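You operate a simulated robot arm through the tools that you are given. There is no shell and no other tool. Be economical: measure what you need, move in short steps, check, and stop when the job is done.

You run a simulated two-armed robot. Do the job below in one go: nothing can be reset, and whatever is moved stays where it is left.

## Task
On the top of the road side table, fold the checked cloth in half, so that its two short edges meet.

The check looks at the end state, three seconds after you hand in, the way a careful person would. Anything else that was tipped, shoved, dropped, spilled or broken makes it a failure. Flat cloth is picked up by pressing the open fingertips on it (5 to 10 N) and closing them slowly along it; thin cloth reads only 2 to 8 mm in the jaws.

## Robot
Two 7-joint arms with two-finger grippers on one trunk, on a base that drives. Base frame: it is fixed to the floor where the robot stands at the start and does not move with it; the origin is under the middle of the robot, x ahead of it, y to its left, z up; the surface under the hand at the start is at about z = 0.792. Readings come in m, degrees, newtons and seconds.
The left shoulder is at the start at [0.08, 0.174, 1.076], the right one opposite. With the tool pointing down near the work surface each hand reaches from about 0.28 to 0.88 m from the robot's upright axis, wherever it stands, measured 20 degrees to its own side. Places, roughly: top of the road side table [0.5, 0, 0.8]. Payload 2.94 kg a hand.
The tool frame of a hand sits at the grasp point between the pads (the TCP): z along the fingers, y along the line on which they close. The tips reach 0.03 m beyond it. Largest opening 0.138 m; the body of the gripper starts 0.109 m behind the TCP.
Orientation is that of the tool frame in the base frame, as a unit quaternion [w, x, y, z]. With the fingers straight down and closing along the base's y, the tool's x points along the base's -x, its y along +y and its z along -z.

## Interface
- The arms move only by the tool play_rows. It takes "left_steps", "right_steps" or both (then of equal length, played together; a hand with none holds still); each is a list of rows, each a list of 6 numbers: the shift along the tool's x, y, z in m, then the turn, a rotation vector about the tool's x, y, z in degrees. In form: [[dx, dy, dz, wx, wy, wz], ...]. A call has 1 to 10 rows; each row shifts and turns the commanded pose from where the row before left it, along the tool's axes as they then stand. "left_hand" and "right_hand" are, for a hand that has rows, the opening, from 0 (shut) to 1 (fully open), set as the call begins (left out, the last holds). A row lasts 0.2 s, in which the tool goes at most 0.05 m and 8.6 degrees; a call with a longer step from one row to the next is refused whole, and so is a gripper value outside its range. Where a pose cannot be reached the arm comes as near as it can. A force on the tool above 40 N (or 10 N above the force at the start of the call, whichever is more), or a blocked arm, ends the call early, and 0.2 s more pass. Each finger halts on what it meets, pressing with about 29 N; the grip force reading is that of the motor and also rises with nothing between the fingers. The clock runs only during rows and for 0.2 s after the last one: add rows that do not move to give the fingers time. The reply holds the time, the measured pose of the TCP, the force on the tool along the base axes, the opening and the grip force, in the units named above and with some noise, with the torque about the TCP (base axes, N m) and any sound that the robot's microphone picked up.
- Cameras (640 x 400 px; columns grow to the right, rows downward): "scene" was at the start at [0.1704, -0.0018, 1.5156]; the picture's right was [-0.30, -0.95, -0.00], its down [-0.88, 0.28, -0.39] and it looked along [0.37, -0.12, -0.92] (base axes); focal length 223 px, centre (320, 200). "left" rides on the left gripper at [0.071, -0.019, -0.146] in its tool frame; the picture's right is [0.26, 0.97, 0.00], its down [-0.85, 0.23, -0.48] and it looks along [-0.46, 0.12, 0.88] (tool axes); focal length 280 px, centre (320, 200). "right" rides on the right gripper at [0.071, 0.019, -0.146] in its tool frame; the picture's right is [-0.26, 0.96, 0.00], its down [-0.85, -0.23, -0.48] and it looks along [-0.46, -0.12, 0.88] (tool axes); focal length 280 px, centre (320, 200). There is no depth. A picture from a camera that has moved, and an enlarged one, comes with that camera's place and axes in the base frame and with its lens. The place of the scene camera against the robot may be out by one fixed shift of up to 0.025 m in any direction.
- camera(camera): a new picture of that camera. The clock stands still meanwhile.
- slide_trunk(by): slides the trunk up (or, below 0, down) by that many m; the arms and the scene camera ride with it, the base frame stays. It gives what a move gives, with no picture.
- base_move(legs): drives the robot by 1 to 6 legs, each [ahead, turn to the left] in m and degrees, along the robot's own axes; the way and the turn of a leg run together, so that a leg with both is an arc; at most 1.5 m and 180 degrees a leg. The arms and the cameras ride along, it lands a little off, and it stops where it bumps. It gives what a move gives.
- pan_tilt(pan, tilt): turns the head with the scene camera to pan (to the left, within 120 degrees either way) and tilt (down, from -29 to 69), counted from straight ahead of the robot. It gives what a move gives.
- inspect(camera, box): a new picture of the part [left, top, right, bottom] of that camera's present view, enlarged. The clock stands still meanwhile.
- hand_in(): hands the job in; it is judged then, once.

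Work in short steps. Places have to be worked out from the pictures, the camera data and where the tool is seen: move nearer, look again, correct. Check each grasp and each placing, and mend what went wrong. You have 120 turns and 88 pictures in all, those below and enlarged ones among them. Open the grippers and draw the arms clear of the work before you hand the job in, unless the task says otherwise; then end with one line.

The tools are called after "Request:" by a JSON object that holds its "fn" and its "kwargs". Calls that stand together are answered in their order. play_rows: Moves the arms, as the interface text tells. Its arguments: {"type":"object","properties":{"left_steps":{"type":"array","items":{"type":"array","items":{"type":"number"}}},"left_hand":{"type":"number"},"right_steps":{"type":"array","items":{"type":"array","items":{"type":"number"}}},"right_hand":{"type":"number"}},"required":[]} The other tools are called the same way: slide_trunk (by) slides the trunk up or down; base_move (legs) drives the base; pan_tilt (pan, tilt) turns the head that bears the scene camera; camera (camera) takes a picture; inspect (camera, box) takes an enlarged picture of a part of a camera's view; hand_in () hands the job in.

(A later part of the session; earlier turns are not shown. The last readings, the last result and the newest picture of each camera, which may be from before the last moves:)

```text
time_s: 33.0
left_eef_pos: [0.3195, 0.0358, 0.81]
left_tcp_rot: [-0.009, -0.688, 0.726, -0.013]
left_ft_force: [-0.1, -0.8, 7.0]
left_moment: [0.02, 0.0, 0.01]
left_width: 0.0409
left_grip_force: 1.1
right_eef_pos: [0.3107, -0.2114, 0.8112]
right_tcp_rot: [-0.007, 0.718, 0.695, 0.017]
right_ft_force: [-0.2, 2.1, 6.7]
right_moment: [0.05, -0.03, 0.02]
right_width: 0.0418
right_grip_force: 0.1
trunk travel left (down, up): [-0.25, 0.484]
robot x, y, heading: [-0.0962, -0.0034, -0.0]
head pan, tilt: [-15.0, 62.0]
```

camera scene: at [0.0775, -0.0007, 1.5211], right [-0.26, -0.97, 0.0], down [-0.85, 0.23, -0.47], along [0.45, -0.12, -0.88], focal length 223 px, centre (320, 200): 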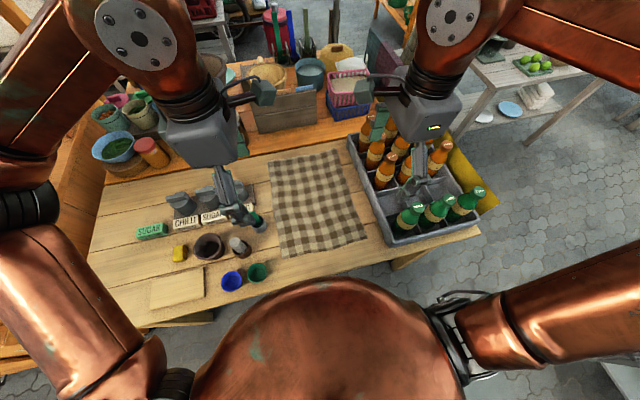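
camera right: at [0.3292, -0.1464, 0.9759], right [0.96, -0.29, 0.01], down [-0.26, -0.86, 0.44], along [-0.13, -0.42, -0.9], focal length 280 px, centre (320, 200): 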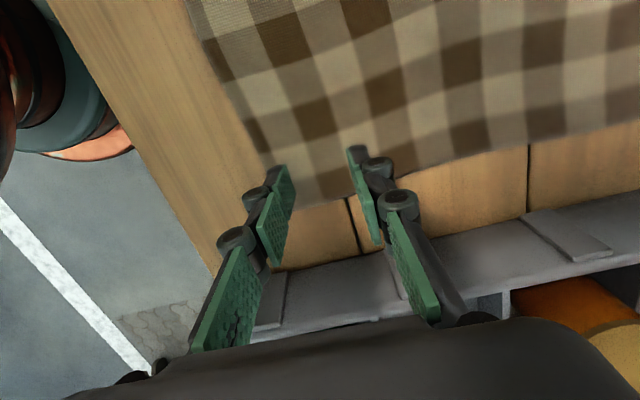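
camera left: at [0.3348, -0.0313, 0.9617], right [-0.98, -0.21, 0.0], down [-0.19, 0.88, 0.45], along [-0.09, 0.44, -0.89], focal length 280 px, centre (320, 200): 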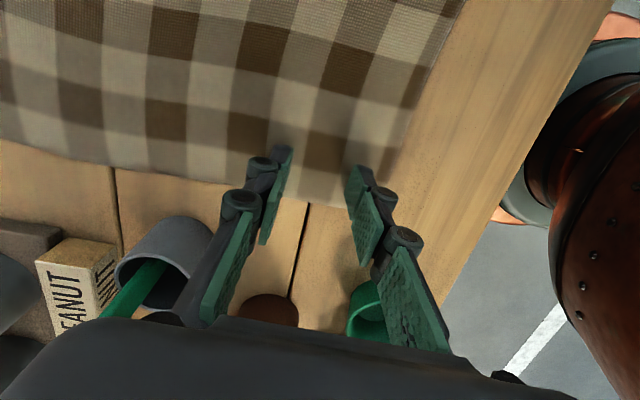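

At 7 N each, I close slowly in stages.

Request:
{"fn": "play_rows", "kwargs": {"left_steps": [[0, 0, 0, 0, 0, 0], [0, 0, 0, 0, 0, 0]], "right_steps": [[0, 0, 0, 0, 0, 0], [0, 0, 0, 0, 0, 0]], "left_hand": 0.22, "right_hand": 0.22}}

Request:
{"fn": "play_rows", "kwargs": {"left_steps": [[0, 0, 0, 0, 0, 0], [0, 0, 0, 0, 0, 0]], "right_steps": [[0, 0, 0, 0, 0, 0], [0, 0, 0, 0, 0, 0]], "left_hand": 0.15, "right_hand": 0.15}}

Request:
{"fn": "camera", "kwargs": {"camera": "left"}}

Request:
{"fn": "camera", "kwargs": {"camera": "right"}}

```text
time_s: 33.6
left_eef_pos: [0.3196, 0.0351, 0.8105]
left_tcp_rot: [-0.008, -0.688, 0.726, -0.014]
left_ft_force: [0.2, 0.8, 5.6]
left_moment: [0.07, 0.04, -0.03]
left_width: 0.0297
left_grip_force: 0.1
right_eef_pos: [0.3121, -0.2114, 0.8122]
right_tcp_rot: [-0.007, 0.718, 0.696, 0.018]
right_ft_force: [-2.3, 0.0, 9.4]
right_moment: [-0.07, 0.13, -0.01]
right_width: 0.0299
right_grip_force: 0.0
trunk travel left (down, up): [-0.25, 0.484]
robot x, y, heading: [-0.1001, -0.0018, 0.2]
head pan, tilt: [-15.0, 62.0]
```

```text
time_s: 34.2
left_eef_pos: [0.32, 0.0352, 0.8124]
left_tcp_rot: [-0.009, -0.687, 0.726, -0.014]
left_ft_force: [0.4, -1.3, 3.5]
left_moment: [0.0, -0.02, 0.04]
left_width: 0.0198
left_grip_force: 0.1
right_eef_pos: [0.3112, -0.2112, 0.8121]
right_tcp_rot: [-0.007, 0.718, 0.696, 0.019]
right_ft_force: [-0.4, 0.6, 7.4]
right_moment: [-0.05, 0.09, -0.02]
right_width: 0.0205
right_grip_force: 0.0
trunk travel left (down, up): [-0.25, 0.484]
robot x, y, heading: [-0.1, 0.0015, 0.0]
head pan, tilt: [-15.0, 62.0]
```

```text
67 pictures are left
camera left: at [0.3343, -0.0312, 0.9598], right [-0.98, -0.21, 0.0], down [-0.19, 0.88, 0.45], along [-0.09, 0.44, -0.89], focal length 280 px, centre (320, 200)
```

left: 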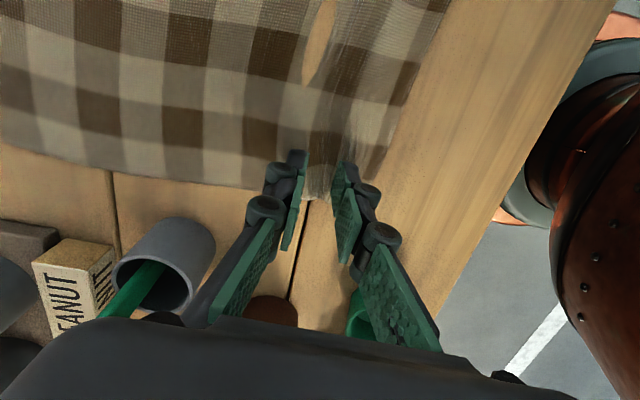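

```text
66 pictures are left
camera right: at [0.3319, -0.1456, 0.9587], right [0.96, -0.29, 0.01], down [-0.26, -0.86, 0.44], along [-0.12, -0.42, -0.9], focal length 280 px, centre (320, 200)
```

right: 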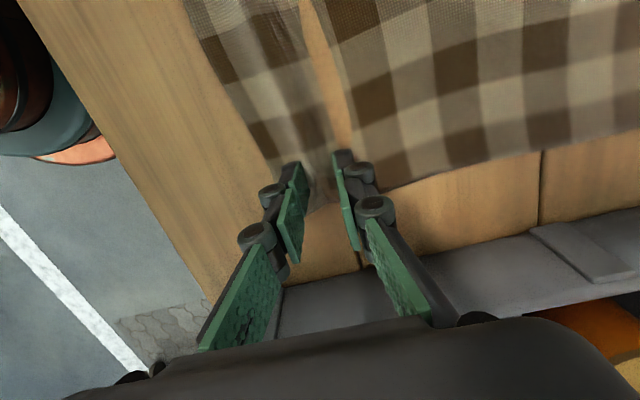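

The cloth is gathering between the tips on both sides, so I'll continue closing to shut.

Request:
{"fn": "play_rows", "kwargs": {"left_steps": [[0, 0, 0, 0, 0, 0], [0, 0, 0, 0, 0, 0]], "right_steps": [[0, 0, 0, 0, 0, 0], [0, 0, 0, 0, 0, 0]], "left_hand": 0.08, "right_hand": 0.08}}

Request:
{"fn": "play_rows", "kwargs": {"left_steps": [[0, 0, 0, 0, 0, 0], [0, 0, 0, 0, 0, 0], [0, 0, 0, 0, 0, 0]], "right_steps": [[0, 0, 0, 0, 0, 0], [0, 0, 0, 0, 0, 0], [0, 0, 0, 0, 0, 0]], "left_hand": 0.0, "right_hand": 0.0}}

Request:
{"fn": "camera", "kwargs": {"camera": "left"}}

Request:
{"fn": "camera", "kwargs": {"camera": "right"}}

```text
time_s: 34.8
left_eef_pos: [0.3203, 0.0367, 0.8106]
left_tcp_rot: [-0.01, -0.687, 0.726, -0.013]
left_ft_force: [0.1, -0.6, 1.2]
left_moment: [-0.02, -0.06, -0.01]
left_width: 0.0111
left_grip_force: 0.1
right_eef_pos: [0.3115, -0.2123, 0.8103]
right_tcp_rot: [-0.007, 0.718, 0.696, 0.017]
right_ft_force: [-0.8, 0.2, -0.2]
right_moment: [-0.03, 0.01, 0.0]
right_width: 0.0111
right_grip_force: 0.0
trunk travel left (down, up): [-0.25, 0.484]
robot x, y, heading: [-0.0981, -0.0031, -0.0]
head pan, tilt: [-15.0, 62.0]
```

```text
time_s: 35.6
left_eef_pos: [0.3211, 0.0355, 0.8108]
left_tcp_rot: [-0.008, -0.688, 0.726, -0.013]
left_ft_force: [12.6, 0.2, 2.5]
left_moment: [-0.15, -0.4, 0.06]
left_width: 0.0002
left_grip_force: 20.8
right_eef_pos: [0.3109, -0.2112, 0.8107]
right_tcp_rot: [-0.007, 0.718, 0.696, 0.019]
right_ft_force: [0.4, 0.3, -0.2]
right_moment: [-0.04, 0.0, 0.02]
right_width: 0.0046
right_grip_force: 25.4
trunk travel left (down, up): [-0.25, 0.484]
robot x, y, heading: [-0.0982, -0.0015, -0.1]
head pan, tilt: [-15.0, 62.0]
```

```text
65 pictures are left
camera left: at [0.3344, -0.0314, 0.9599], right [-0.98, -0.21, 0.0], down [-0.19, 0.88, 0.45], along [-0.09, 0.44, -0.89], focal length 280 px, centre (320, 200)
```

left: 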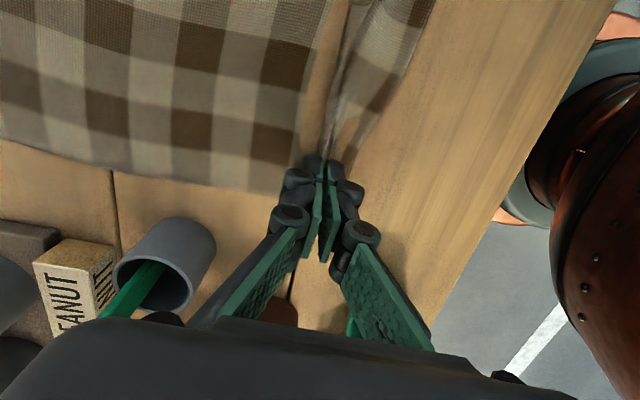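

```text
64 pictures are left
camera right: at [0.3321, -0.1458, 0.9588], right [0.96, -0.29, 0.01], down [-0.26, -0.86, 0.44], along [-0.12, -0.42, -0.9], focal length 280 px, centre (320, 200)
```

right: 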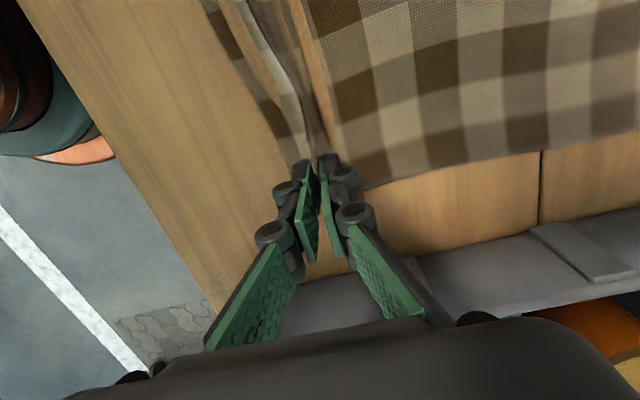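

The right hand holds cloth (4.6 mm), but the left shut on nothing. I'll raise the left a little and reopen it to see how the corner lies.

Request:
{"fn": "play_rows", "kwargs": {"left_steps": [[0, 0, -0.01, 0, 0, 0], [0, 0, -0.01, 0, 0, 0], [0, 0, 0, 0, 0, 0], [0, 0, 0, 0, 0, 0], [0, 0, 0, 0, 0, 0]], "left_hand": 0.29}}

Request:
{"fn": "camera", "kwargs": {"camera": "left"}}

```text
time_s: 36.8
left_eef_pos: [0.3205, 0.0361, 0.8298]
left_tcp_rot: [-0.008, -0.688, 0.726, -0.014]
left_ft_force: [-0.6, 0.3, 0.2]
left_moment: [0.01, -0.02, -0.02]
left_width: 0.0398
left_grip_force: 0.0
right_eef_pos: [0.3118, -0.2115, 0.8104]
right_tcp_rot: [-0.007, 0.718, 0.696, 0.017]
right_ft_force: [0.0, 0.9, -2.2]
right_moment: [-0.07, 0.06, 0.01]
right_width: 0.0062
right_grip_force: 40.7
trunk travel left (down, up): [-0.25, 0.484]
robot x, y, heading: [-0.1021, -0.0041, 0.1]
head pan, tilt: [-15.0, 62.0]
```

```text
63 pictures are left
camera left: at [0.3344, -0.0309, 0.9795], right [-0.98, -0.21, 0.0], down [-0.19, 0.88, 0.45], along [-0.09, 0.44, -0.89], focal length 280 px, centre (320, 200)
```

left: 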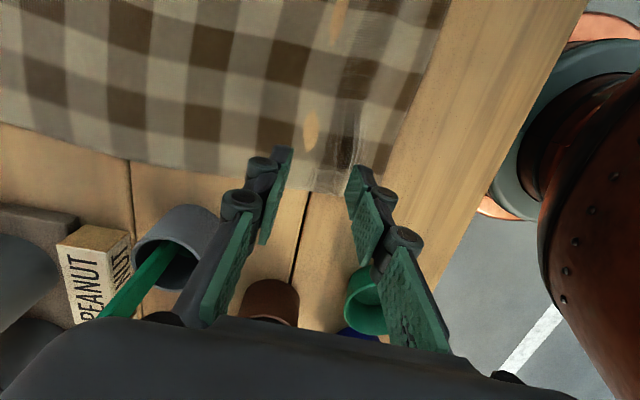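

The corner relaxed flat. I'll retry 8 mm further inward, pressing a bit more as it closes.

Request:
{"fn": "play_rows", "kwargs": {"left_steps": [[0.004, 0, 0.008, 0, 0, 0], [0.004, 0, 0.008, 0, 0, 0], [0, 0, 0.004, 0, 0, 0], [0, 0, 0.001, 0, 0, 0], [0, 0, 0, 0, 0, 0]]}}

```text
time_s: 38.0
left_eef_pos: [0.319, 0.0273, 0.8119]
left_tcp_rot: [-0.01, -0.688, 0.725, -0.014]
left_ft_force: [-0.9, 2.0, 13.1]
left_moment: [0.18, 0.17, -0.01]
left_width: 0.041
left_grip_force: 0.3
right_eef_pos: [0.3118, -0.2118, 0.8116]
right_tcp_rot: [-0.007, 0.718, 0.696, 0.018]
right_ft_force: [-0.7, 1.3, -2.1]
right_moment: [-0.08, 0.01, -0.06]
right_width: 0.0062
right_grip_force: 41.8
trunk travel left (down, up): [-0.25, 0.484]
robot x, y, heading: [-0.0986, -0.0045, 0.0]
head pan, tilt: [-15.0, 62.0]
```

Request:
{"fn": "play_rows", "kwargs": {"left_steps": [[0, 0, -0.0007, 0, 0, 0], [0, 0, 0, 0, 0, 0]], "left_hand": 0.22}}

Request:
{"fn": "play_rows", "kwargs": {"left_steps": [[0, 0, 0, 0, 0, 0], [0, 0, 0, 0, 0, 0]], "left_hand": 0.15}}

Request:
{"fn": "play_rows", "kwargs": {"left_steps": [[0, 0, 0, 0, 0, 0], [0, 0, 0, 0, 0, 0]], "left_hand": 0.09}}

```text
time_s: 38.6
left_eef_pos: [0.3188, 0.0271, 0.8112]
left_tcp_rot: [-0.009, -0.687, 0.726, -0.014]
left_ft_force: [-1.6, -0.7, 9.8]
left_moment: [0.09, 0.12, 0.01]
left_width: 0.0307
left_grip_force: 0.3
right_eef_pos: [0.3114, -0.2118, 0.8099]
right_tcp_rot: [-0.007, 0.717, 0.696, 0.019]
right_ft_force: [-0.9, 1.9, -2.4]
right_moment: [-0.09, 0.03, -0.04]
right_width: 0.0079
right_grip_force: 35.2
trunk travel left (down, up): [-0.25, 0.484]
robot x, y, heading: [-0.1012, 0.0039, -0.0]
head pan, tilt: [-15.0, 62.0]
```

```text
time_s: 39.2
left_eef_pos: [0.3202, 0.0277, 0.8109]
left_tcp_rot: [-0.009, -0.688, 0.725, -0.014]
left_ft_force: [-0.1, -0.7, 2.1]
left_moment: [0.0, 0.01, -0.02]
left_width: 0.0207
left_grip_force: 0.1
right_eef_pos: [0.312, -0.2114, 0.8105]
right_tcp_rot: [-0.007, 0.718, 0.696, 0.017]
right_ft_force: [-0.8, -0.1, -2.3]
right_moment: [-0.02, 0.02, 0.0]
right_width: 0.0044
right_grip_force: 25.3
trunk travel left (down, up): [-0.25, 0.484]
robot x, y, heading: [-0.0972, -0.0007, -0.1]
head pan, tilt: [-15.0, 62.0]
```

```text
time_s: 39.8
left_eef_pos: [0.3203, 0.0272, 0.8116]
left_tcp_rot: [-0.008, -0.688, 0.726, -0.014]
left_ft_force: [0.1, 0.0, 0.5]
left_moment: [0.02, 0.02, -0.02]
left_width: 0.0124
left_grip_force: 0.1
right_eef_pos: [0.3119, -0.2117, 0.8114]
right_tcp_rot: [-0.007, 0.718, 0.696, 0.018]
right_ft_force: [1.0, -2.4, 5.4]
right_moment: [-0.01, -0.13, -0.02]
right_width: 0.0032
right_grip_force: 35.6
trunk travel left (down, up): [-0.25, 0.484]
robot x, y, heading: [-0.098, -0.0003, -0.2]
head pan, tilt: [-15.0, 62.0]
```

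The pressing force fell off during closing, so I'll add about 1.5 mm downward and then shut.

Request:
{"fn": "play_rows", "kwargs": {"left_steps": [[0, 0, 0.001, 0, 0, 0], [0, 0, 0.0007, 0, 0, 0], [0, 0, 0, 0, 0, 0]], "left_hand": 0.06}}

Request:
{"fn": "play_rows", "kwargs": {"left_steps": [[0, 0, 0, 0, 0, 0], [0, 0, 0, 0, 0, 0], [0, 0, 0, 0, 0, 0]], "left_hand": 0.0}}

Request:
{"fn": "camera", "kwargs": {"camera": "left"}}

```text
time_s: 40.6
left_eef_pos: [0.3202, 0.0276, 0.8092]
left_tcp_rot: [-0.009, -0.688, 0.726, -0.015]
left_ft_force: [-1.2, 0.6, 5.1]
left_moment: [0.07, 0.02, -0.02]
left_width: 0.0083
left_grip_force: 0.1
right_eef_pos: [0.3117, -0.2123, 0.8113]
right_tcp_rot: [-0.006, 0.718, 0.696, 0.018]
right_ft_force: [2.9, 0.1, 3.1]
right_moment: [0.03, -1.04, -0.22]
right_width: 0.0031
right_grip_force: 37.0
trunk travel left (down, up): [-0.25, 0.484]
robot x, y, heading: [-0.0966, -0.0038, -0.4]
head pan, tilt: [-15.0, 62.0]
```

```text
time_s: 41.4
left_eef_pos: [0.3204, 0.0257, 0.809]
left_tcp_rot: [-0.008, -0.687, 0.726, -0.014]
left_ft_force: [-0.2, 0.5, 0.4]
left_moment: [0.03, -0.02, 0.05]
left_width: 0.0001
left_grip_force: 28.3
right_eef_pos: [0.3116, -0.2128, 0.8115]
right_tcp_rot: [-0.007, 0.719, 0.695, 0.017]
right_ft_force: [0.8, 1.2, 0.2]
right_moment: [-0.18, 0.12, 0.02]
right_width: 0.0008
right_grip_force: 21.3
trunk travel left (down, up): [-0.25, 0.484]
robot x, y, heading: [-0.1034, 0.0012, 0.1]
head pan, tilt: [-15.0, 62.0]
```

```text
62 pictures are left
camera left: at [0.3339, -0.0395, 0.9582], right [-0.98, -0.21, 0.0], down [-0.19, 0.88, 0.45], along [-0.09, 0.44, -0.89], focal length 280 px, centre (320, 200)
```

left: 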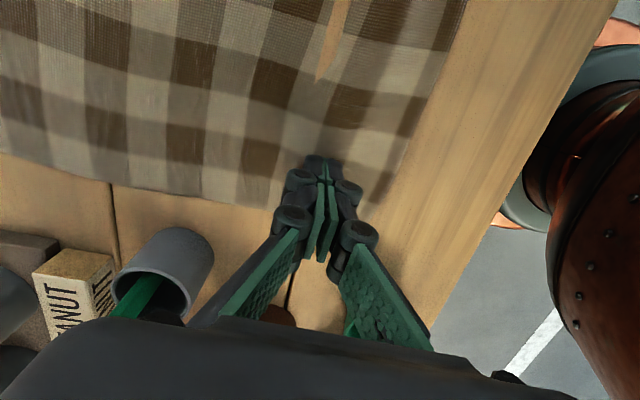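

Both ended up empty: the right one squeezed out too, as the gathered ridge was too shallow. I'll raise both and reopen wider (about 6 cm) for a deeper pinch.

Request:
{"fn": "play_rows", "kwargs": {"left_steps": [[0, 0, -0.01, 0, 0, 0], [0, 0, -0.01, 0, 0, 0], [0, 0, -0.01, 0, 0, 0], [0, 0, 0, 0, 0, 0], [0, 0, 0, 0, 0, 0], [0, 0, 0, 0, 0, 0]], "right_steps": [[0, 0, -0.01, 0, 0, 0], [0, 0, -0.01, 0, 0, 0], [0, 0, -0.01, 0, 0, 0], [0, 0, 0, 0, 0, 0], [0, 0, 0, 0, 0, 0], [0, 0, 0, 0, 0, 0]], "left_hand": 0.45, "right_hand": 0.45}}

Request:
{"fn": "camera", "kwargs": {"camera": "left"}}

Request:
{"fn": "camera", "kwargs": {"camera": "right"}}

```text
time_s: 42.8
left_eef_pos: [0.3195, 0.0295, 0.8397]
left_tcp_rot: [-0.008, -0.688, 0.726, -0.014]
left_ft_force: [0.4, 0.0, 0.6]
left_moment: [0.04, 0.02, 0.01]
left_width: 0.0621
left_grip_force: 0.1
right_eef_pos: [0.3118, -0.212, 0.8405]
right_tcp_rot: [-0.007, 0.718, 0.696, 0.017]
right_ft_force: [-0.8, 0.1, 0.5]
right_moment: [0.0, 0.02, -0.03]
right_width: 0.062
right_grip_force: 0.0
trunk travel left (down, up): [-0.25, 0.484]
robot x, y, heading: [-0.1016, 0.0028, -0.1]
head pan, tilt: [-15.0, 62.0]
```

```text
61 pictures are left
camera left: at [0.334, -0.0383, 0.9879], right [-0.98, -0.21, 0.0], down [-0.19, 0.88, 0.45], along [-0.09, 0.44, -0.89], focal length 280 px, centre (320, 200)
```

left: 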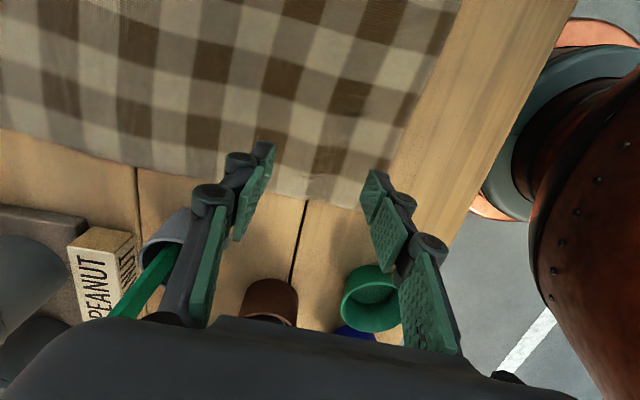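

```text
60 pictures are left
camera right: at [0.3319, -0.1466, 0.9886], right [0.96, -0.29, 0.0], down [-0.26, -0.86, 0.44], along [-0.13, -0.42, -0.9], focal length 280 px, centre (320, 200)
```

right: 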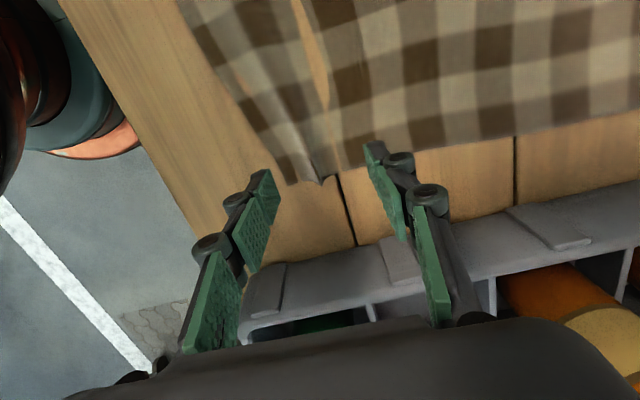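

The left corner is flat again at about (0.277, 0.060), and the right one has a small ridge near (0.283, −0.222). I'll re-aim both and go back down to light contact.

Request:
{"fn": "play_rows", "kwargs": {"left_steps": [[-0.004, -0.002, 0.01, 0, 0, 0], [-0.004, -0.002, 0.01, 0, 0, 0], [0, 0, 0.006, 0, 0, 0], [0, 0, 0.002, 0, 0, 0], [0, 0, 0.001, 0, 0, 0], [0, 0, 0, 0, 0, 0]], "right_steps": [[0.005, 0.006, 0.01, 0, 0, 0], [0.005, 0.006, 0.01, 0, 0, 0], [0, 0, 0.006, 0, 0, 0], [0, 0, 0.002, 0, 0, 0], [0, 0, 0.001, 0, 0, 0], [0, 0, 0, 0, 0, 0]]}}

```text
time_s: 44.2
left_eef_pos: [0.3241, 0.0358, 0.8098]
left_tcp_rot: [-0.009, -0.688, 0.726, -0.015]
left_ft_force: [1.1, 1.3, 5.5]
left_moment: [0.04, 0.13, 0.01]
left_width: 0.0625
left_grip_force: 0.2
right_eef_pos: [0.3244, -0.2015, 0.8127]
right_tcp_rot: [-0.007, 0.718, 0.695, 0.018]
right_ft_force: [1.1, 0.5, -0.7]
right_moment: [0.02, -0.02, -0.03]
right_width: 0.062
right_grip_force: 0.0
trunk travel left (down, up): [-0.25, 0.484]
robot x, y, heading: [-0.0984, -0.0014, -0.1]
head pan, tilt: [-15.0, 62.0]
```

Request:
{"fn": "play_rows", "kwargs": {"left_steps": [[0, 0, 0.0005, 0, 0, 0], [0, 0, 0, 0, 0, 0]], "right_steps": [[0, 0, 0.001, 0, 0, 0], [0, 0, 0.001, 0, 0, 0]]}}

```text
time_s: 44.8
left_eef_pos: [0.3247, 0.0348, 0.8102]
left_tcp_rot: [-0.009, -0.688, 0.726, -0.015]
left_ft_force: [1.3, 1.2, 8.4]
left_moment: [0.1, 0.28, -0.05]
left_width: 0.0623
left_grip_force: 0.5
right_eef_pos: [0.3244, -0.2024, 0.8111]
right_tcp_rot: [-0.006, 0.718, 0.696, 0.019]
right_ft_force: [0.9, -0.1, 4.3]
right_moment: [-0.06, 0.21, 0.01]
right_width: 0.0626
right_grip_force: 0.4
trunk travel left (down, up): [-0.25, 0.484]
robot x, y, heading: [-0.1011, 0.0, 0.1]
head pan, tilt: [-15.0, 62.0]
```

Both are pressing (8 N and 4 N). I'll close part way while feeding down slightly, so the tips stay pressed.

Request:
{"fn": "play_rows", "kwargs": {"left_steps": [[0, 0, 0.0003, 0, 0, 0], [0, 0, 0.0003, 0, 0, 0]], "right_steps": [[0, 0, 0.0008, 0, 0, 0], [0, 0, 0.0003, 0, 0, 0]], "left_hand": 0.3, "right_hand": 0.3}}

Request:
{"fn": "play_rows", "kwargs": {"left_steps": [[0, 0, 0.0004, 0, 0, 0], [0, 0, 0.0004, 0, 0, 0]], "right_steps": [[0, 0, 0.0004, 0, 0, 0], [0, 0, 0.0004, 0, 0, 0]], "left_hand": 0.18, "right_hand": 0.18}}

Request:
{"fn": "camera", "kwargs": {"camera": "left"}}

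Request:
{"fn": "camera", "kwargs": {"camera": "right"}}

```text
time_s: 45.4
left_eef_pos: [0.3237, 0.0343, 0.811]
left_tcp_rot: [-0.008, -0.687, 0.727, -0.016]
left_ft_force: [-2.6, -0.7, 19.7]
left_moment: [0.12, 0.33, 0.05]
left_width: 0.0426
left_grip_force: 0.3
right_eef_pos: [0.3208, -0.2014, 0.8107]
right_tcp_rot: [-0.007, 0.718, 0.696, 0.02]
right_ft_force: [-2.0, 0.6, 17.4]
right_moment: [-0.06, 0.55, -0.02]
right_width: 0.0422
right_grip_force: 0.8
trunk travel left (down, up): [-0.25, 0.484]
robot x, y, heading: [-0.0987, -0.0009, 0.2]
head pan, tilt: [-15.0, 62.0]
```

```text
time_s: 46.0
left_eef_pos: [0.3232, 0.0348, 0.8107]
left_tcp_rot: [-0.008, -0.687, 0.727, -0.016]
left_ft_force: [-3.1, 0.6, 27.5]
left_moment: [0.25, 0.42, 0.0]
left_width: 0.0241
left_grip_force: 0.1
right_eef_pos: [0.3227, -0.2017, 0.81]
right_tcp_rot: [-0.006, 0.718, 0.696, 0.019]
right_ft_force: [-4.9, -2.8, 32.5]
right_moment: [-0.26, 0.71, 0.0]
right_width: 0.0255
right_grip_force: 0.2
trunk travel left (down, up): [-0.25, 0.484]
robot x, y, heading: [-0.0982, 0.0015, 0.2]
head pan, tilt: [-15.0, 62.0]
```

```text
59 pictures are left
camera left: at [0.336, -0.0314, 0.9597], right [-0.98, -0.21, 0.0], down [-0.19, 0.88, 0.44], along [-0.09, 0.44, -0.9], focal length 280 px, centre (320, 200)
```

left: 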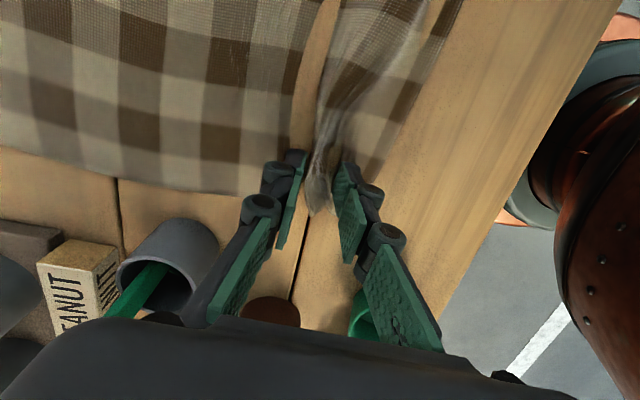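

```text
58 pictures are left
camera right: at [0.3419, -0.1358, 0.9587], right [0.96, -0.29, 0.01], down [-0.27, -0.86, 0.44], along [-0.12, -0.42, -0.9], focal length 280 px, centre (320, 200)
```

right: 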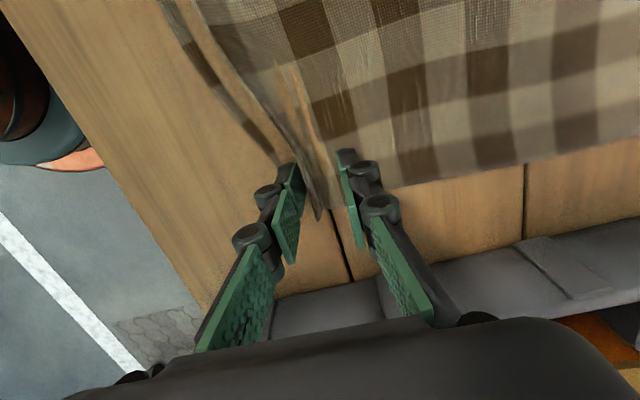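

Good ridges now stand between the fingers on both sides, but the press is too hard. I'll ease up about 2.5 mm and shut.

Request:
{"fn": "play_rows", "kwargs": {"left_steps": [[0, 0, -0.0012, 0, 0, 0], [0, 0, -0.001, 0, 0, 0], [0, 0, 0, 0, 0, 0]], "right_steps": [[0, 0, -0.0015, 0, 0, 0], [0, 0, -0.0013, 0, 0, 0], [0, 0, 0, 0, 0, 0]], "left_hand": 0.0, "right_hand": 0.0}}

```text
time_s: 46.8
left_eef_pos: [0.3244, 0.0354, 0.8103]
left_tcp_rot: [-0.009, -0.687, 0.726, -0.014]
left_ft_force: [-0.6, 0.1, 0.4]
left_moment: [0.02, -0.01, 0.0]
left_width: 0.0051
left_grip_force: 25.5
right_eef_pos: [0.3225, -0.2024, 0.8107]
right_tcp_rot: [-0.007, 0.718, 0.696, 0.018]
right_ft_force: [-0.4, 0.3, -2.6]
right_moment: [-0.02, -0.1, -0.01]
right_width: 0.005
right_grip_force: 31.6
trunk travel left (down, up): [-0.25, 0.484]
robot x, y, heading: [-0.1012, -0.002, 0.2]
head pan, tilt: [-15.0, 62.0]
```

Both read about 5 mm, so cloth is held. I'll lift promptly by 4 cm and check.

Request:
{"fn": "play_rows", "kwargs": {"left_steps": [[0, 0, -0.005, 0, 0, 0], [0, 0, -0.01, 0, 0, 0], [0, 0, -0.01, 0, 0, 0], [0, 0, -0.01, 0, 0, 0], [0, 0, -0.005, 0, 0, 0]], "right_steps": [[0, 0, -0.005, 0, 0, 0], [0, 0, -0.01, 0, 0, 0], [0, 0, -0.01, 0, 0, 0], [0, 0, -0.01, 0, 0, 0], [0, 0, -0.005, 0, 0, 0]]}}

Request:
{"fn": "camera", "kwargs": {"camera": "left"}}

Request:
{"fn": "camera", "kwargs": {"camera": "right"}}

```text
time_s: 48.0
left_eef_pos: [0.3234, 0.0369, 0.8512]
left_tcp_rot: [-0.008, -0.688, 0.726, -0.014]
left_ft_force: [0.5, -0.1, 1.1]
left_moment: [-0.02, -0.01, 0.01]
left_width: 0.0057
left_grip_force: 25.1
right_eef_pos: [0.3244, -0.204, 0.8524]
right_tcp_rot: [-0.007, 0.718, 0.695, 0.017]
right_ft_force: [-0.3, 0.0, -0.5]
right_moment: [0.0, 0.02, 0.0]
right_width: 0.0048
right_grip_force: 25.3
trunk travel left (down, up): [-0.25, 0.484]
robot x, y, heading: [-0.1, 0.0014, 0.0]
head pan, tilt: [-15.0, 62.0]
```

```text
57 pictures are left
camera left: at [0.3383, -0.03, 0.9998], right [-0.98, -0.21, 0.0], down [-0.19, 0.88, 0.45], along [-0.09, 0.44, -0.89], focal length 280 px, centre (320, 200)
```

left: 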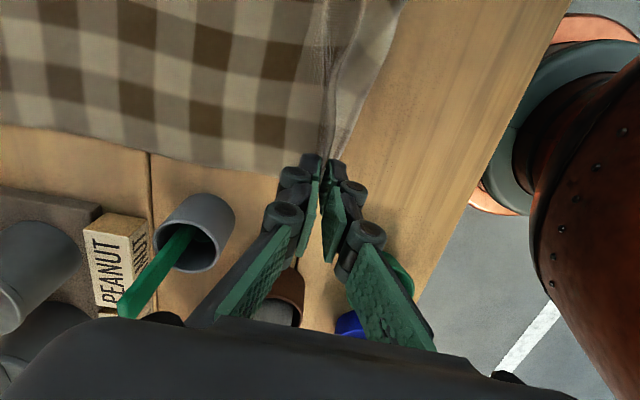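

```text
56 pictures are left
camera right: at [0.3437, -0.1377, 0.9995], right [0.96, -0.29, 0.01], down [-0.26, -0.86, 0.44], along [-0.12, -0.42, -0.9], focal length 280 px, centre (320, 200)
```

right: 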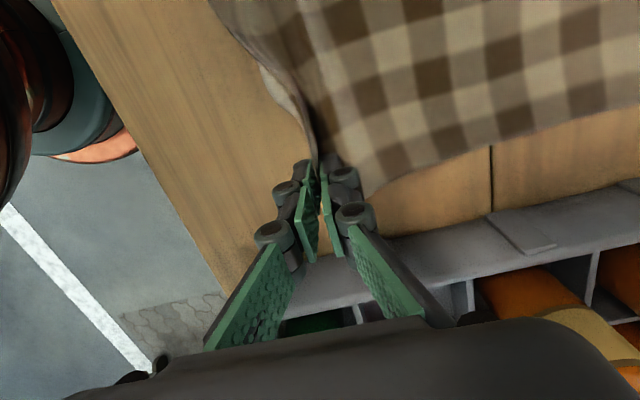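

Both corners are lifted. With this grip, though, the corner would end up turned back under itself after the fold, so pinching along the short edge right at its rim is better. I'll lay the corners down again and release.

Request:
{"fn": "play_rows", "kwargs": {"left_steps": [[0, 0, 0.01, 0, 0, 0], [0, 0, 0.01, 0, 0, 0], [0, 0, 0.01, 0, 0, 0], [0, 0, 0.008, 0, 0, 0], [0, 0, 0, 0, 0, 0]], "right_steps": [[0, 0, 0.01, 0, 0, 0], [0, 0, 0.01, 0, 0, 0], [0, 0, 0.01, 0, 0, 0], [0, 0, 0.008, 0, 0, 0], [0, 0, 0, 0, 0, 0]]}}

Request:
{"fn": "play_rows", "kwargs": {"left_steps": [[0, 0, 0, 0, 0, 0], [0, 0, 0, 0, 0, 0], [0, 0, 0, 0, 0, 0], [0, 0, 0, 0, 0, 0]], "right_steps": [[0, 0, 0, 0, 0, 0], [0, 0, 0, 0, 0, 0], [0, 0, 0, 0, 0, 0], [0, 0, 0, 0, 0, 0]], "left_hand": 0.45, "right_hand": 0.45}}

Request:
{"fn": "play_rows", "kwargs": {"left_steps": [[0, 0, -0.01, 0, 0, 0], [0, 0, -0.03, 0, 0, 0], [0, 0, -0.03, 0, 0, 0], [0, 0, -0.03, 0, 0, 0], [0, 0, -0.03, 0, 0, 0], [0, 0, -0.03, 0, 0, 0], [0, 0, -0.02, 0, 0, 0]], "right_steps": [[0, 0, -0.01, 0, 0, 0], [0, 0, -0.03, 0, 0, 0], [0, 0, -0.03, 0, 0, 0], [0, 0, -0.03, 0, 0, 0], [0, 0, -0.03, 0, 0, 0], [0, 0, -0.03, 0, 0, 0], [0, 0, -0.02, 0, 0, 0]]}}

Request:
{"fn": "camera", "kwargs": {"camera": "scene"}}

```text
time_s: 49.2
left_eef_pos: [0.3243, 0.0351, 0.8122]
left_tcp_rot: [-0.008, -0.688, 0.725, -0.014]
left_ft_force: [-1.0, 0.6, -0.2]
left_moment: [-0.02, -0.07, -0.01]
left_width: 0.0057
left_grip_force: 40.4
right_eef_pos: [0.3242, -0.2023, 0.8125]
right_tcp_rot: [-0.007, 0.718, 0.696, 0.017]
right_ft_force: [-0.8, 0.9, 0.6]
right_moment: [-0.06, -0.02, -0.02]
right_width: 0.005
right_grip_force: 24.8
trunk travel left (down, up): [-0.25, 0.484]
robot x, y, heading: [-0.1004, -0.0035, 0.1]
head pan, tilt: [-15.0, 62.0]
```

```text
time_s: 50.2
left_eef_pos: [0.3243, 0.035, 0.8117]
left_tcp_rot: [-0.009, -0.688, 0.725, -0.015]
left_ft_force: [-0.6, -0.1, -0.7]
left_moment: [-0.01, -0.02, 0.01]
left_width: 0.0619
left_grip_force: 0.0
right_eef_pos: [0.3233, -0.2019, 0.8118]
right_tcp_rot: [-0.007, 0.718, 0.696, 0.017]
right_ft_force: [-0.7, -0.4, -0.6]
right_moment: [0.0, 0.0, 0.01]
right_width: 0.0621
right_grip_force: 0.0
trunk travel left (down, up): [-0.25, 0.484]
robot x, y, heading: [-0.1003, 0.0002, 0.1]
head pan, tilt: [-15.0, 62.0]
```

```text
time_s: 51.8
left_eef_pos: [0.3213, 0.0413, 0.9929]
left_tcp_rot: [-0.008, -0.687, 0.726, -0.014]
left_ft_force: [-0.4, -1.1, 0.0]
left_moment: [0.0, -0.02, 0.01]
left_width: 0.0619
left_grip_force: 0.0
right_eef_pos: [0.3201, -0.2088, 0.9938]
right_tcp_rot: [-0.007, 0.719, 0.695, 0.017]
right_ft_force: [-0.5, -0.3, 0.2]
right_moment: [-0.01, -0.02, -0.05]
right_width: 0.0622
right_grip_force: 0.0
trunk travel left (down, up): [-0.25, 0.484]
robot x, y, heading: [-0.0983, 0.0005, -0.1]
head pan, tilt: [-15.0, 62.0]
```

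```text
55 pictures are left
camera scene: at [0.0772, -0.0008, 1.5211], right [-0.26, -0.97, 0.0], down [-0.85, 0.23, -0.47], along [0.45, -0.12, -0.88], focal length 223 px, centre (320, 200)
```

scene: 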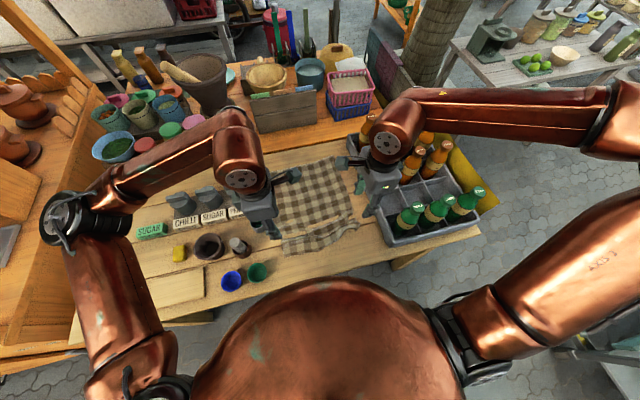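

Some ridge remains near the edge. I'll turn both hands back to closing along y, slightly higher, then measure.

Request:
{"fn": "play_rows", "kwargs": {"left_steps": [[0, 0, -0.02, 0, 0, 4], [0, 0, -0.02, 0, 0, 8], [0, 0, -0.02, 0, 0, 8.5], [0, 0, -0.02, 0, 0, 8.5], [0, 0, 0, 0, 0, 8.5], [0, 0, 0, 0, 0, 8.5], [0, 0, 0, 0, 0, 8.5], [0, 0, 0, 0, 0, 8.5], [0, 0, 0, 0, 0, 8.5], [0, 0, 0, 0, 0, 8.5]], "right_steps": [[0, 0, -0.02, 0, 0, -4], [0, 0, -0.02, 0, 0, -8], [0, 0, -0.02, 0, 0, -8.5], [0, 0, -0.02, 0, 0, -8.5], [0, 0, 0, 0, 0, -8.5], [0, 0, 0, 0, 0, -8.5], [0, 0, 0, 0, 0, -8.5], [0, 0, 0, 0, 0, -8.5], [0, 0, 0, 0, 0, -8.5], [0, 0, 0, 0, 0, -8.5]]}}

Request:
{"fn": "camera", "kwargs": {"camera": "left"}}

Request:
{"fn": "camera", "kwargs": {"camera": "right"}}

```text
time_s: 54.0
left_eef_pos: [0.3236, 0.0434, 1.0727]
left_tcp_rot: [0.001, -0.059, 0.998, -0.017]
left_ft_force: [0.5, -0.4, -0.8]
left_moment: [-0.02, 0.0, 0.04]
left_width: 0.0622
left_grip_force: 0.0
right_eef_pos: [0.3195, -0.2114, 1.0724]
right_tcp_rot: [0.006, 0.102, 0.995, 0.018]
right_ft_force: [-0.2, 0.1, -0.2]
right_moment: [-0.01, 0.01, 0.0]
right_width: 0.0623
right_grip_force: 0.0
trunk travel left (down, up): [-0.25, 0.484]
robot x, y, heading: [-0.1016, -0.0024, -0.2]
head pan, tilt: [-15.0, 62.0]
```

```text
54 pictures are left
camera left: at [0.2535, 0.0212, 1.2191], right [-0.37, 0.93, -0.03], down [0.81, 0.34, 0.47], along [0.45, 0.15, -0.88], focal length 280 px, centre (320, 200)
```

left: 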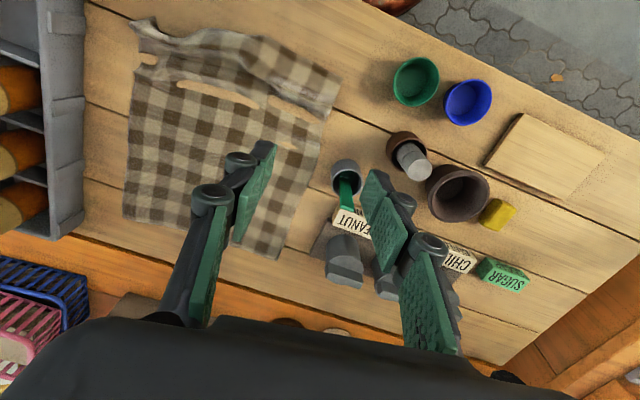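

```text
53 pictures are left
camera right: at [0.2533, -0.1824, 1.2182], right [0.45, 0.89, 0.04], down [0.78, -0.41, 0.47], along [0.44, -0.18, -0.88], focal length 280 px, centre (320, 200)
```

right: 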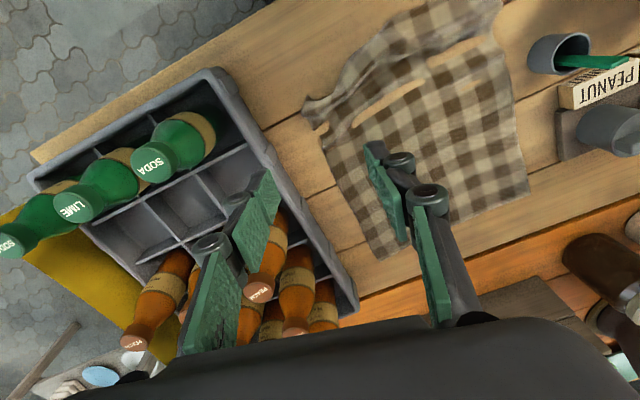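

The cloth has slid a little and has slack ridges near the near edge. The lift should straighten those if I pinch right at the edge. I'll zoom in on that edge.

Request:
{"fn": "inspect", "kwargs": {"camera": "left", "box": [100, 0, 360, 160]}}

Request:
{"fn": "inspect", "kwargs": {"camera": "right", "box": [280, 0, 540, 160]}}

```text
2.46 times, centred on (230, 80) of left
camera zoom: at [0.2535, 0.0212, 1.2191], right [-0.37, 0.93, -0.03], down [0.81, 0.34, 0.47], along [0.45, 0.15, -0.88], focal length 690 px, centre (542, 495)
```

zoom: 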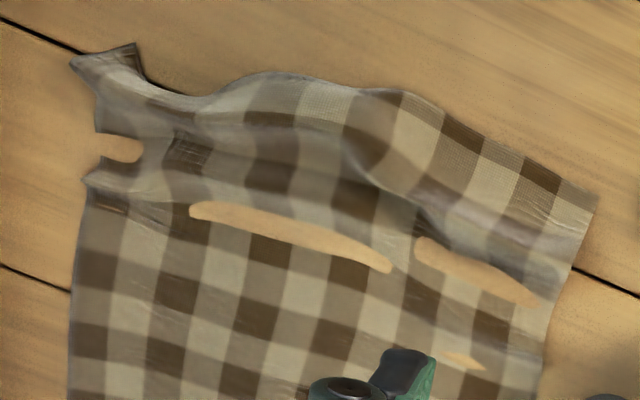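

```text
2.46 times, centred on (410, 80) of right
camera zoom: at [0.2533, -0.1824, 1.2182], right [0.45, 0.89, 0.04], down [0.78, -0.41, 0.47], along [0.44, -0.18, -0.88], focal length 690 px, centre (98, 495)
```

zoom: 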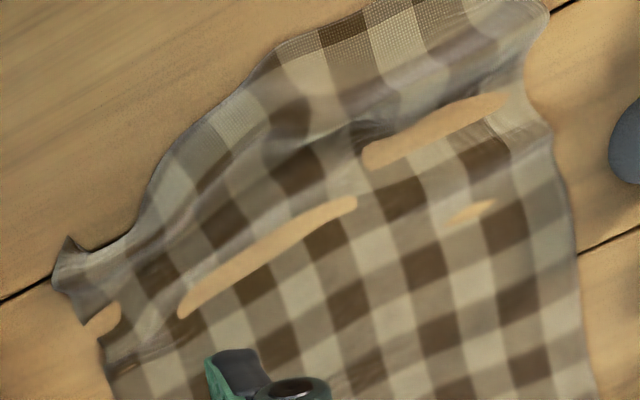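

I'll first smooth that edge: with jaws shut, press near the two near corners and draw the edge back toward the robot. First I straighten the yaw and descend above these spots.

Request:
{"fn": "play_rows", "kwargs": {"left_steps": [[0, 0, 0.01, 0, 0, 3.4], [0, 0, 0.02, 0, 0, 3.4], [0.005, -0.006, 0.03, 0, 0, 0], [0.005, -0.006, 0.03, 0, 0, 0], [0.005, -0.006, 0.03, 0, 0, 0], [0.003, -0.005, 0.03, 0, 0, 0], [0, 0, 0.03, 0, 0, 0], [0, 0, 0.03, 0, 0, 0], [0, 0, 0.02, 0, 0, 0], [0, 0, 0.01, 0, 0, 0]], "right_steps": [[0, 0, 0.01, 0, 0, -5.8], [0, 0, 0.02, 0, 0, -5.8], [-0.005, 0.002, 0.03, 0, 0, 0], [-0.005, 0.002, 0.03, 0, 0, 0], [-0.005, 0.002, 0.03, 0, 0, 0], [0, 0, 0.03, 0, 0, 0], [0, 0, 0.03, 0, 0, 0], [0, 0, 0.03, 0, 0, 0], [0, 0, 0.02, 0, 0, 0], [0, 0, 0.01, 0, 0, 0]], "left_hand": 0.0, "right_hand": 0.0}}

Request:
{"fn": "camera", "kwargs": {"camera": "left"}}

Request:
{"fn": "camera", "kwargs": {"camera": "right"}}

```text
time_s: 56.2
left_eef_pos: [0.3054, 0.013, 0.833]
left_tcp_rot: [0.002, -0.001, 1.0, -0.016]
left_ft_force: [-0.1, -0.1, 0.5]
left_moment: [-0.01, 0.0, -0.01]
left_width: 0.0001
left_grip_force: 28.3
right_eef_pos: [0.3383, -0.1965, 0.8341]
right_tcp_rot: [0.008, 0.002, 1.0, 0.017]
right_ft_force: [-0.1, 0.0, -0.4]
right_moment: [0.02, -0.03, -0.02]
right_width: 0.0
right_grip_force: 28.7
trunk travel left (down, up): [-0.25, 0.484]
robot x, y, heading: [-0.0994, 0.0016, 0.3]
head pan, tilt: [-15.0, 62.0]
```

```text
50 pictures are left
camera left: at [0.2345, -0.0013, 0.9792], right [-0.26, 0.96, -0.03], down [0.85, 0.25, 0.47], along [0.46, 0.1, -0.88], focal length 280 px, centre (320, 200)
```

left: 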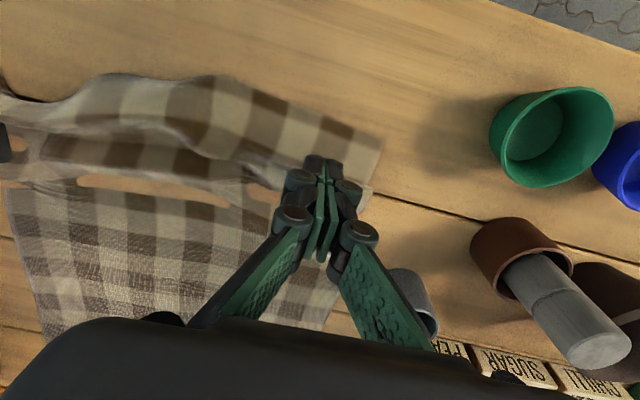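

```text
49 pictures are left
camera right: at [0.267, -0.1817, 0.9778], right [0.27, 0.96, 0.04], down [0.84, -0.25, 0.48], along [0.47, -0.1, -0.88], focal length 280 px, centre (320, 200)
```

right: 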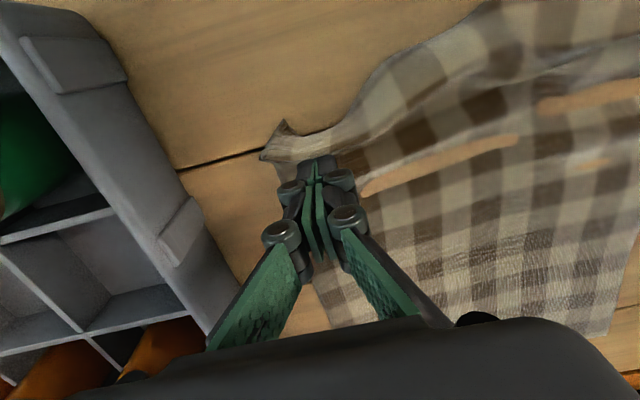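

The left tip is above the strip. The right should come 1 cm nearer. I'll lower both to light contact.

Request:
{"fn": "play_rows", "kwargs": {"left_steps": [[0, 0, 0.008, 0, 0, 0], [0, 0, 0.008, 0, 0, 0], [0, 0, 0.005, 0, 0, 0], [0, 0, 0.001, 0, 0, 0], [0, 0, 0, 0, 0, 0]], "right_steps": [[0.006, 0.002, 0.008, 0, 0, 0], [0.006, 0.002, 0.008, 0, 0, 0], [0, 0, 0.006, 0, 0, 0], [0, 0, 0.001, 0, 0, 0], [0, 0, 0, 0, 0, 0]]}}

```text
time_s: 57.4
left_eef_pos: [0.3054, 0.0122, 0.8116]
left_tcp_rot: [0.003, -0.001, 1.0, -0.018]
left_ft_force: [0.9, 0.2, -0.1]
left_moment: [0.0, 0.01, 0.01]
left_width: 0.0
left_grip_force: 28.3
right_eef_pos: [0.3273, -0.1923, 0.8112]
right_tcp_rot: [0.008, 0.002, 1.0, 0.017]
right_ft_force: [0.4, -0.4, 0.5]
right_moment: [-0.01, -0.01, 0.0]
right_width: 0.0001
right_grip_force: 28.4
trunk travel left (down, up): [-0.25, 0.484]
robot x, y, heading: [-0.0976, 0.0003, 0.0]
head pan, tilt: [-15.0, 62.0]
```

Request:
{"fn": "play_rows", "kwargs": {"left_steps": [[0, 0, 0.0015, 0, 0, 0], [0, 0, 0.001, 0, 0, 0], [0, 0, 0, 0, 0, 0]], "right_steps": [[0, 0, 0.0015, 0, 0, 0], [0, 0, 0.001, 0, 0, 0], [0, 0, 0, 0, 0, 0]]}}

```text
time_s: 58.2
left_eef_pos: [0.3066, 0.0117, 0.8097]
left_tcp_rot: [0.004, -0.001, 1.0, -0.017]
left_ft_force: [-0.4, 0.6, 5.2]
left_moment: [0.02, -0.05, 0.01]
left_width: 0.0
left_grip_force: 28.8
right_eef_pos: [0.3261, -0.1915, 0.8085]
right_tcp_rot: [0.008, 0.001, 1.0, 0.018]
right_ft_force: [0.0, -0.2, -0.6]
right_moment: [0.0, 0.02, 0.02]
right_width: 0.0001
right_grip_force: 28.0
trunk travel left (down, up): [-0.25, 0.484]
robot x, y, heading: [-0.0976, -0.0022, 0.2]
head pan, tilt: [-15.0, 62.0]
```

Request:
{"fn": "play_rows", "kwargs": {"left_steps": [[0, 0, 0.0003, 0, 0, 0], [0, 0, 0, 0, 0, 0], [0, 0, 0, 0, 0, 0]], "right_steps": [[0, 0, 0.001, 0, 0, 0], [0, 0, 0.001, 0, 0, 0], [0, 0, 0, 0, 0, 0]]}}

```text
time_s: 59.0
left_eef_pos: [0.3069, 0.0131, 0.8096]
left_tcp_rot: [0.003, -0.001, 1.0, -0.016]
left_ft_force: [1.2, 0.0, 3.5]
left_moment: [0.02, -0.05, 0.01]
left_width: 0.0001
left_grip_force: 28.8
right_eef_pos: [0.3265, -0.192, 0.8086]
right_tcp_rot: [0.009, 0.002, 1.0, 0.017]
right_ft_force: [-0.7, -4.7, 20.9]
right_moment: [-0.25, 0.16, 0.04]
right_width: 0.0
right_grip_force: 28.7
trunk travel left (down, up): [-0.25, 0.484]
robot x, y, heading: [-0.0984, -0.0003, 0.0]
head pan, tilt: [-15.0, 62.0]
```

Adjusting the press to about 8–12 N and drawing the edge back slowly.

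Request:
{"fn": "play_rows", "kwargs": {"left_steps": [[0, 0, 0.0008, 0, 0, 0], [0.004, 0, 0, 0, 0, 0], [0.006, 0, 0, 0, 0, 0], [0.006, 0, 0, 0, 0, 0], [0.006, 0, 0, 0, 0, 0], [0.006, 0, 0, 0, 0, 0], [0.006, 0, 0, 0, 0, 0], [0.006, 0, 0, 0, 0, 0], [0.005, 0, 0, 0, 0, 0]], "right_steps": [[0, 0, -0.0013, 0, 0, 0], [0.005, 0, 0, 0, 0, 0], [0.008, 0, 0, 0, 0, 0], [0.008, 0, 0, 0, 0, 0], [0.008, 0, 0, 0, 0, 0], [0.008, 0, 0, 0, 0, 0], [0.008, 0, 0, 0, 0, 0], [0.008, 0, 0, 0, 0, 0], [0.006, 0, 0, 0, 0, 0]]}}

Request:
{"fn": "camera", "kwargs": {"camera": "left"}}

Request:
{"fn": "camera", "kwargs": {"camera": "right"}}

```text
time_s: 61.0
left_eef_pos: [0.2601, 0.0136, 0.8096]
left_tcp_rot: [0.005, 0.0, 1.0, -0.017]
left_ft_force: [7.5, -0.3, 31.2]
left_moment: [0.21, -0.49, -0.02]
left_width: 0.0
left_grip_force: 28.1
right_eef_pos: [0.2681, -0.1914, 0.8086]
right_tcp_rot: [0.009, 0.002, 1.0, 0.018]
right_ft_force: [6.3, -0.3, 24.9]
right_moment: [-0.15, 0.02, 0.06]
right_width: 0.0002
right_grip_force: 28.6
trunk travel left (down, up): [-0.25, 0.484]
robot x, y, heading: [-0.101, 0.0067, -0.0]
head pan, tilt: [-15.0, 62.0]
```

```text
48 pictures are left
camera left: at [0.1881, -0.0021, 0.955], right [-0.26, 0.96, -0.03], down [0.84, 0.25, 0.48], along [0.47, 0.1, -0.88], focal length 280 px, centre (320, 200)
```

left: 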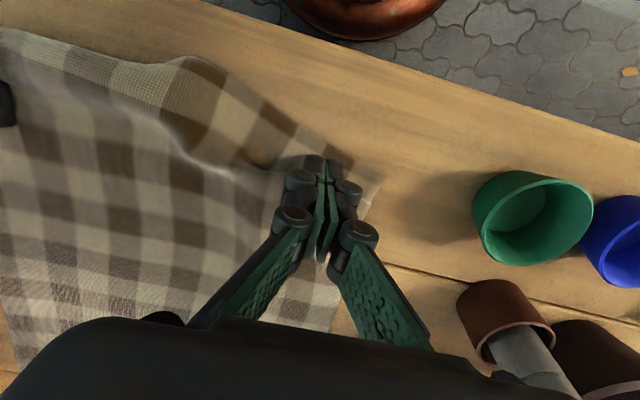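

```text
47 pictures are left
camera right: at [0.1955, -0.1761, 0.9521], right [0.26, 0.96, 0.04], down [0.84, -0.25, 0.48], along [0.47, -0.1, -0.87], focal length 280 px, centre (320, 200)
```

right: 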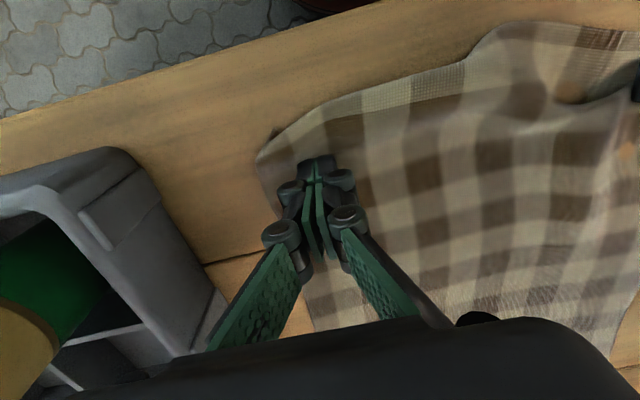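

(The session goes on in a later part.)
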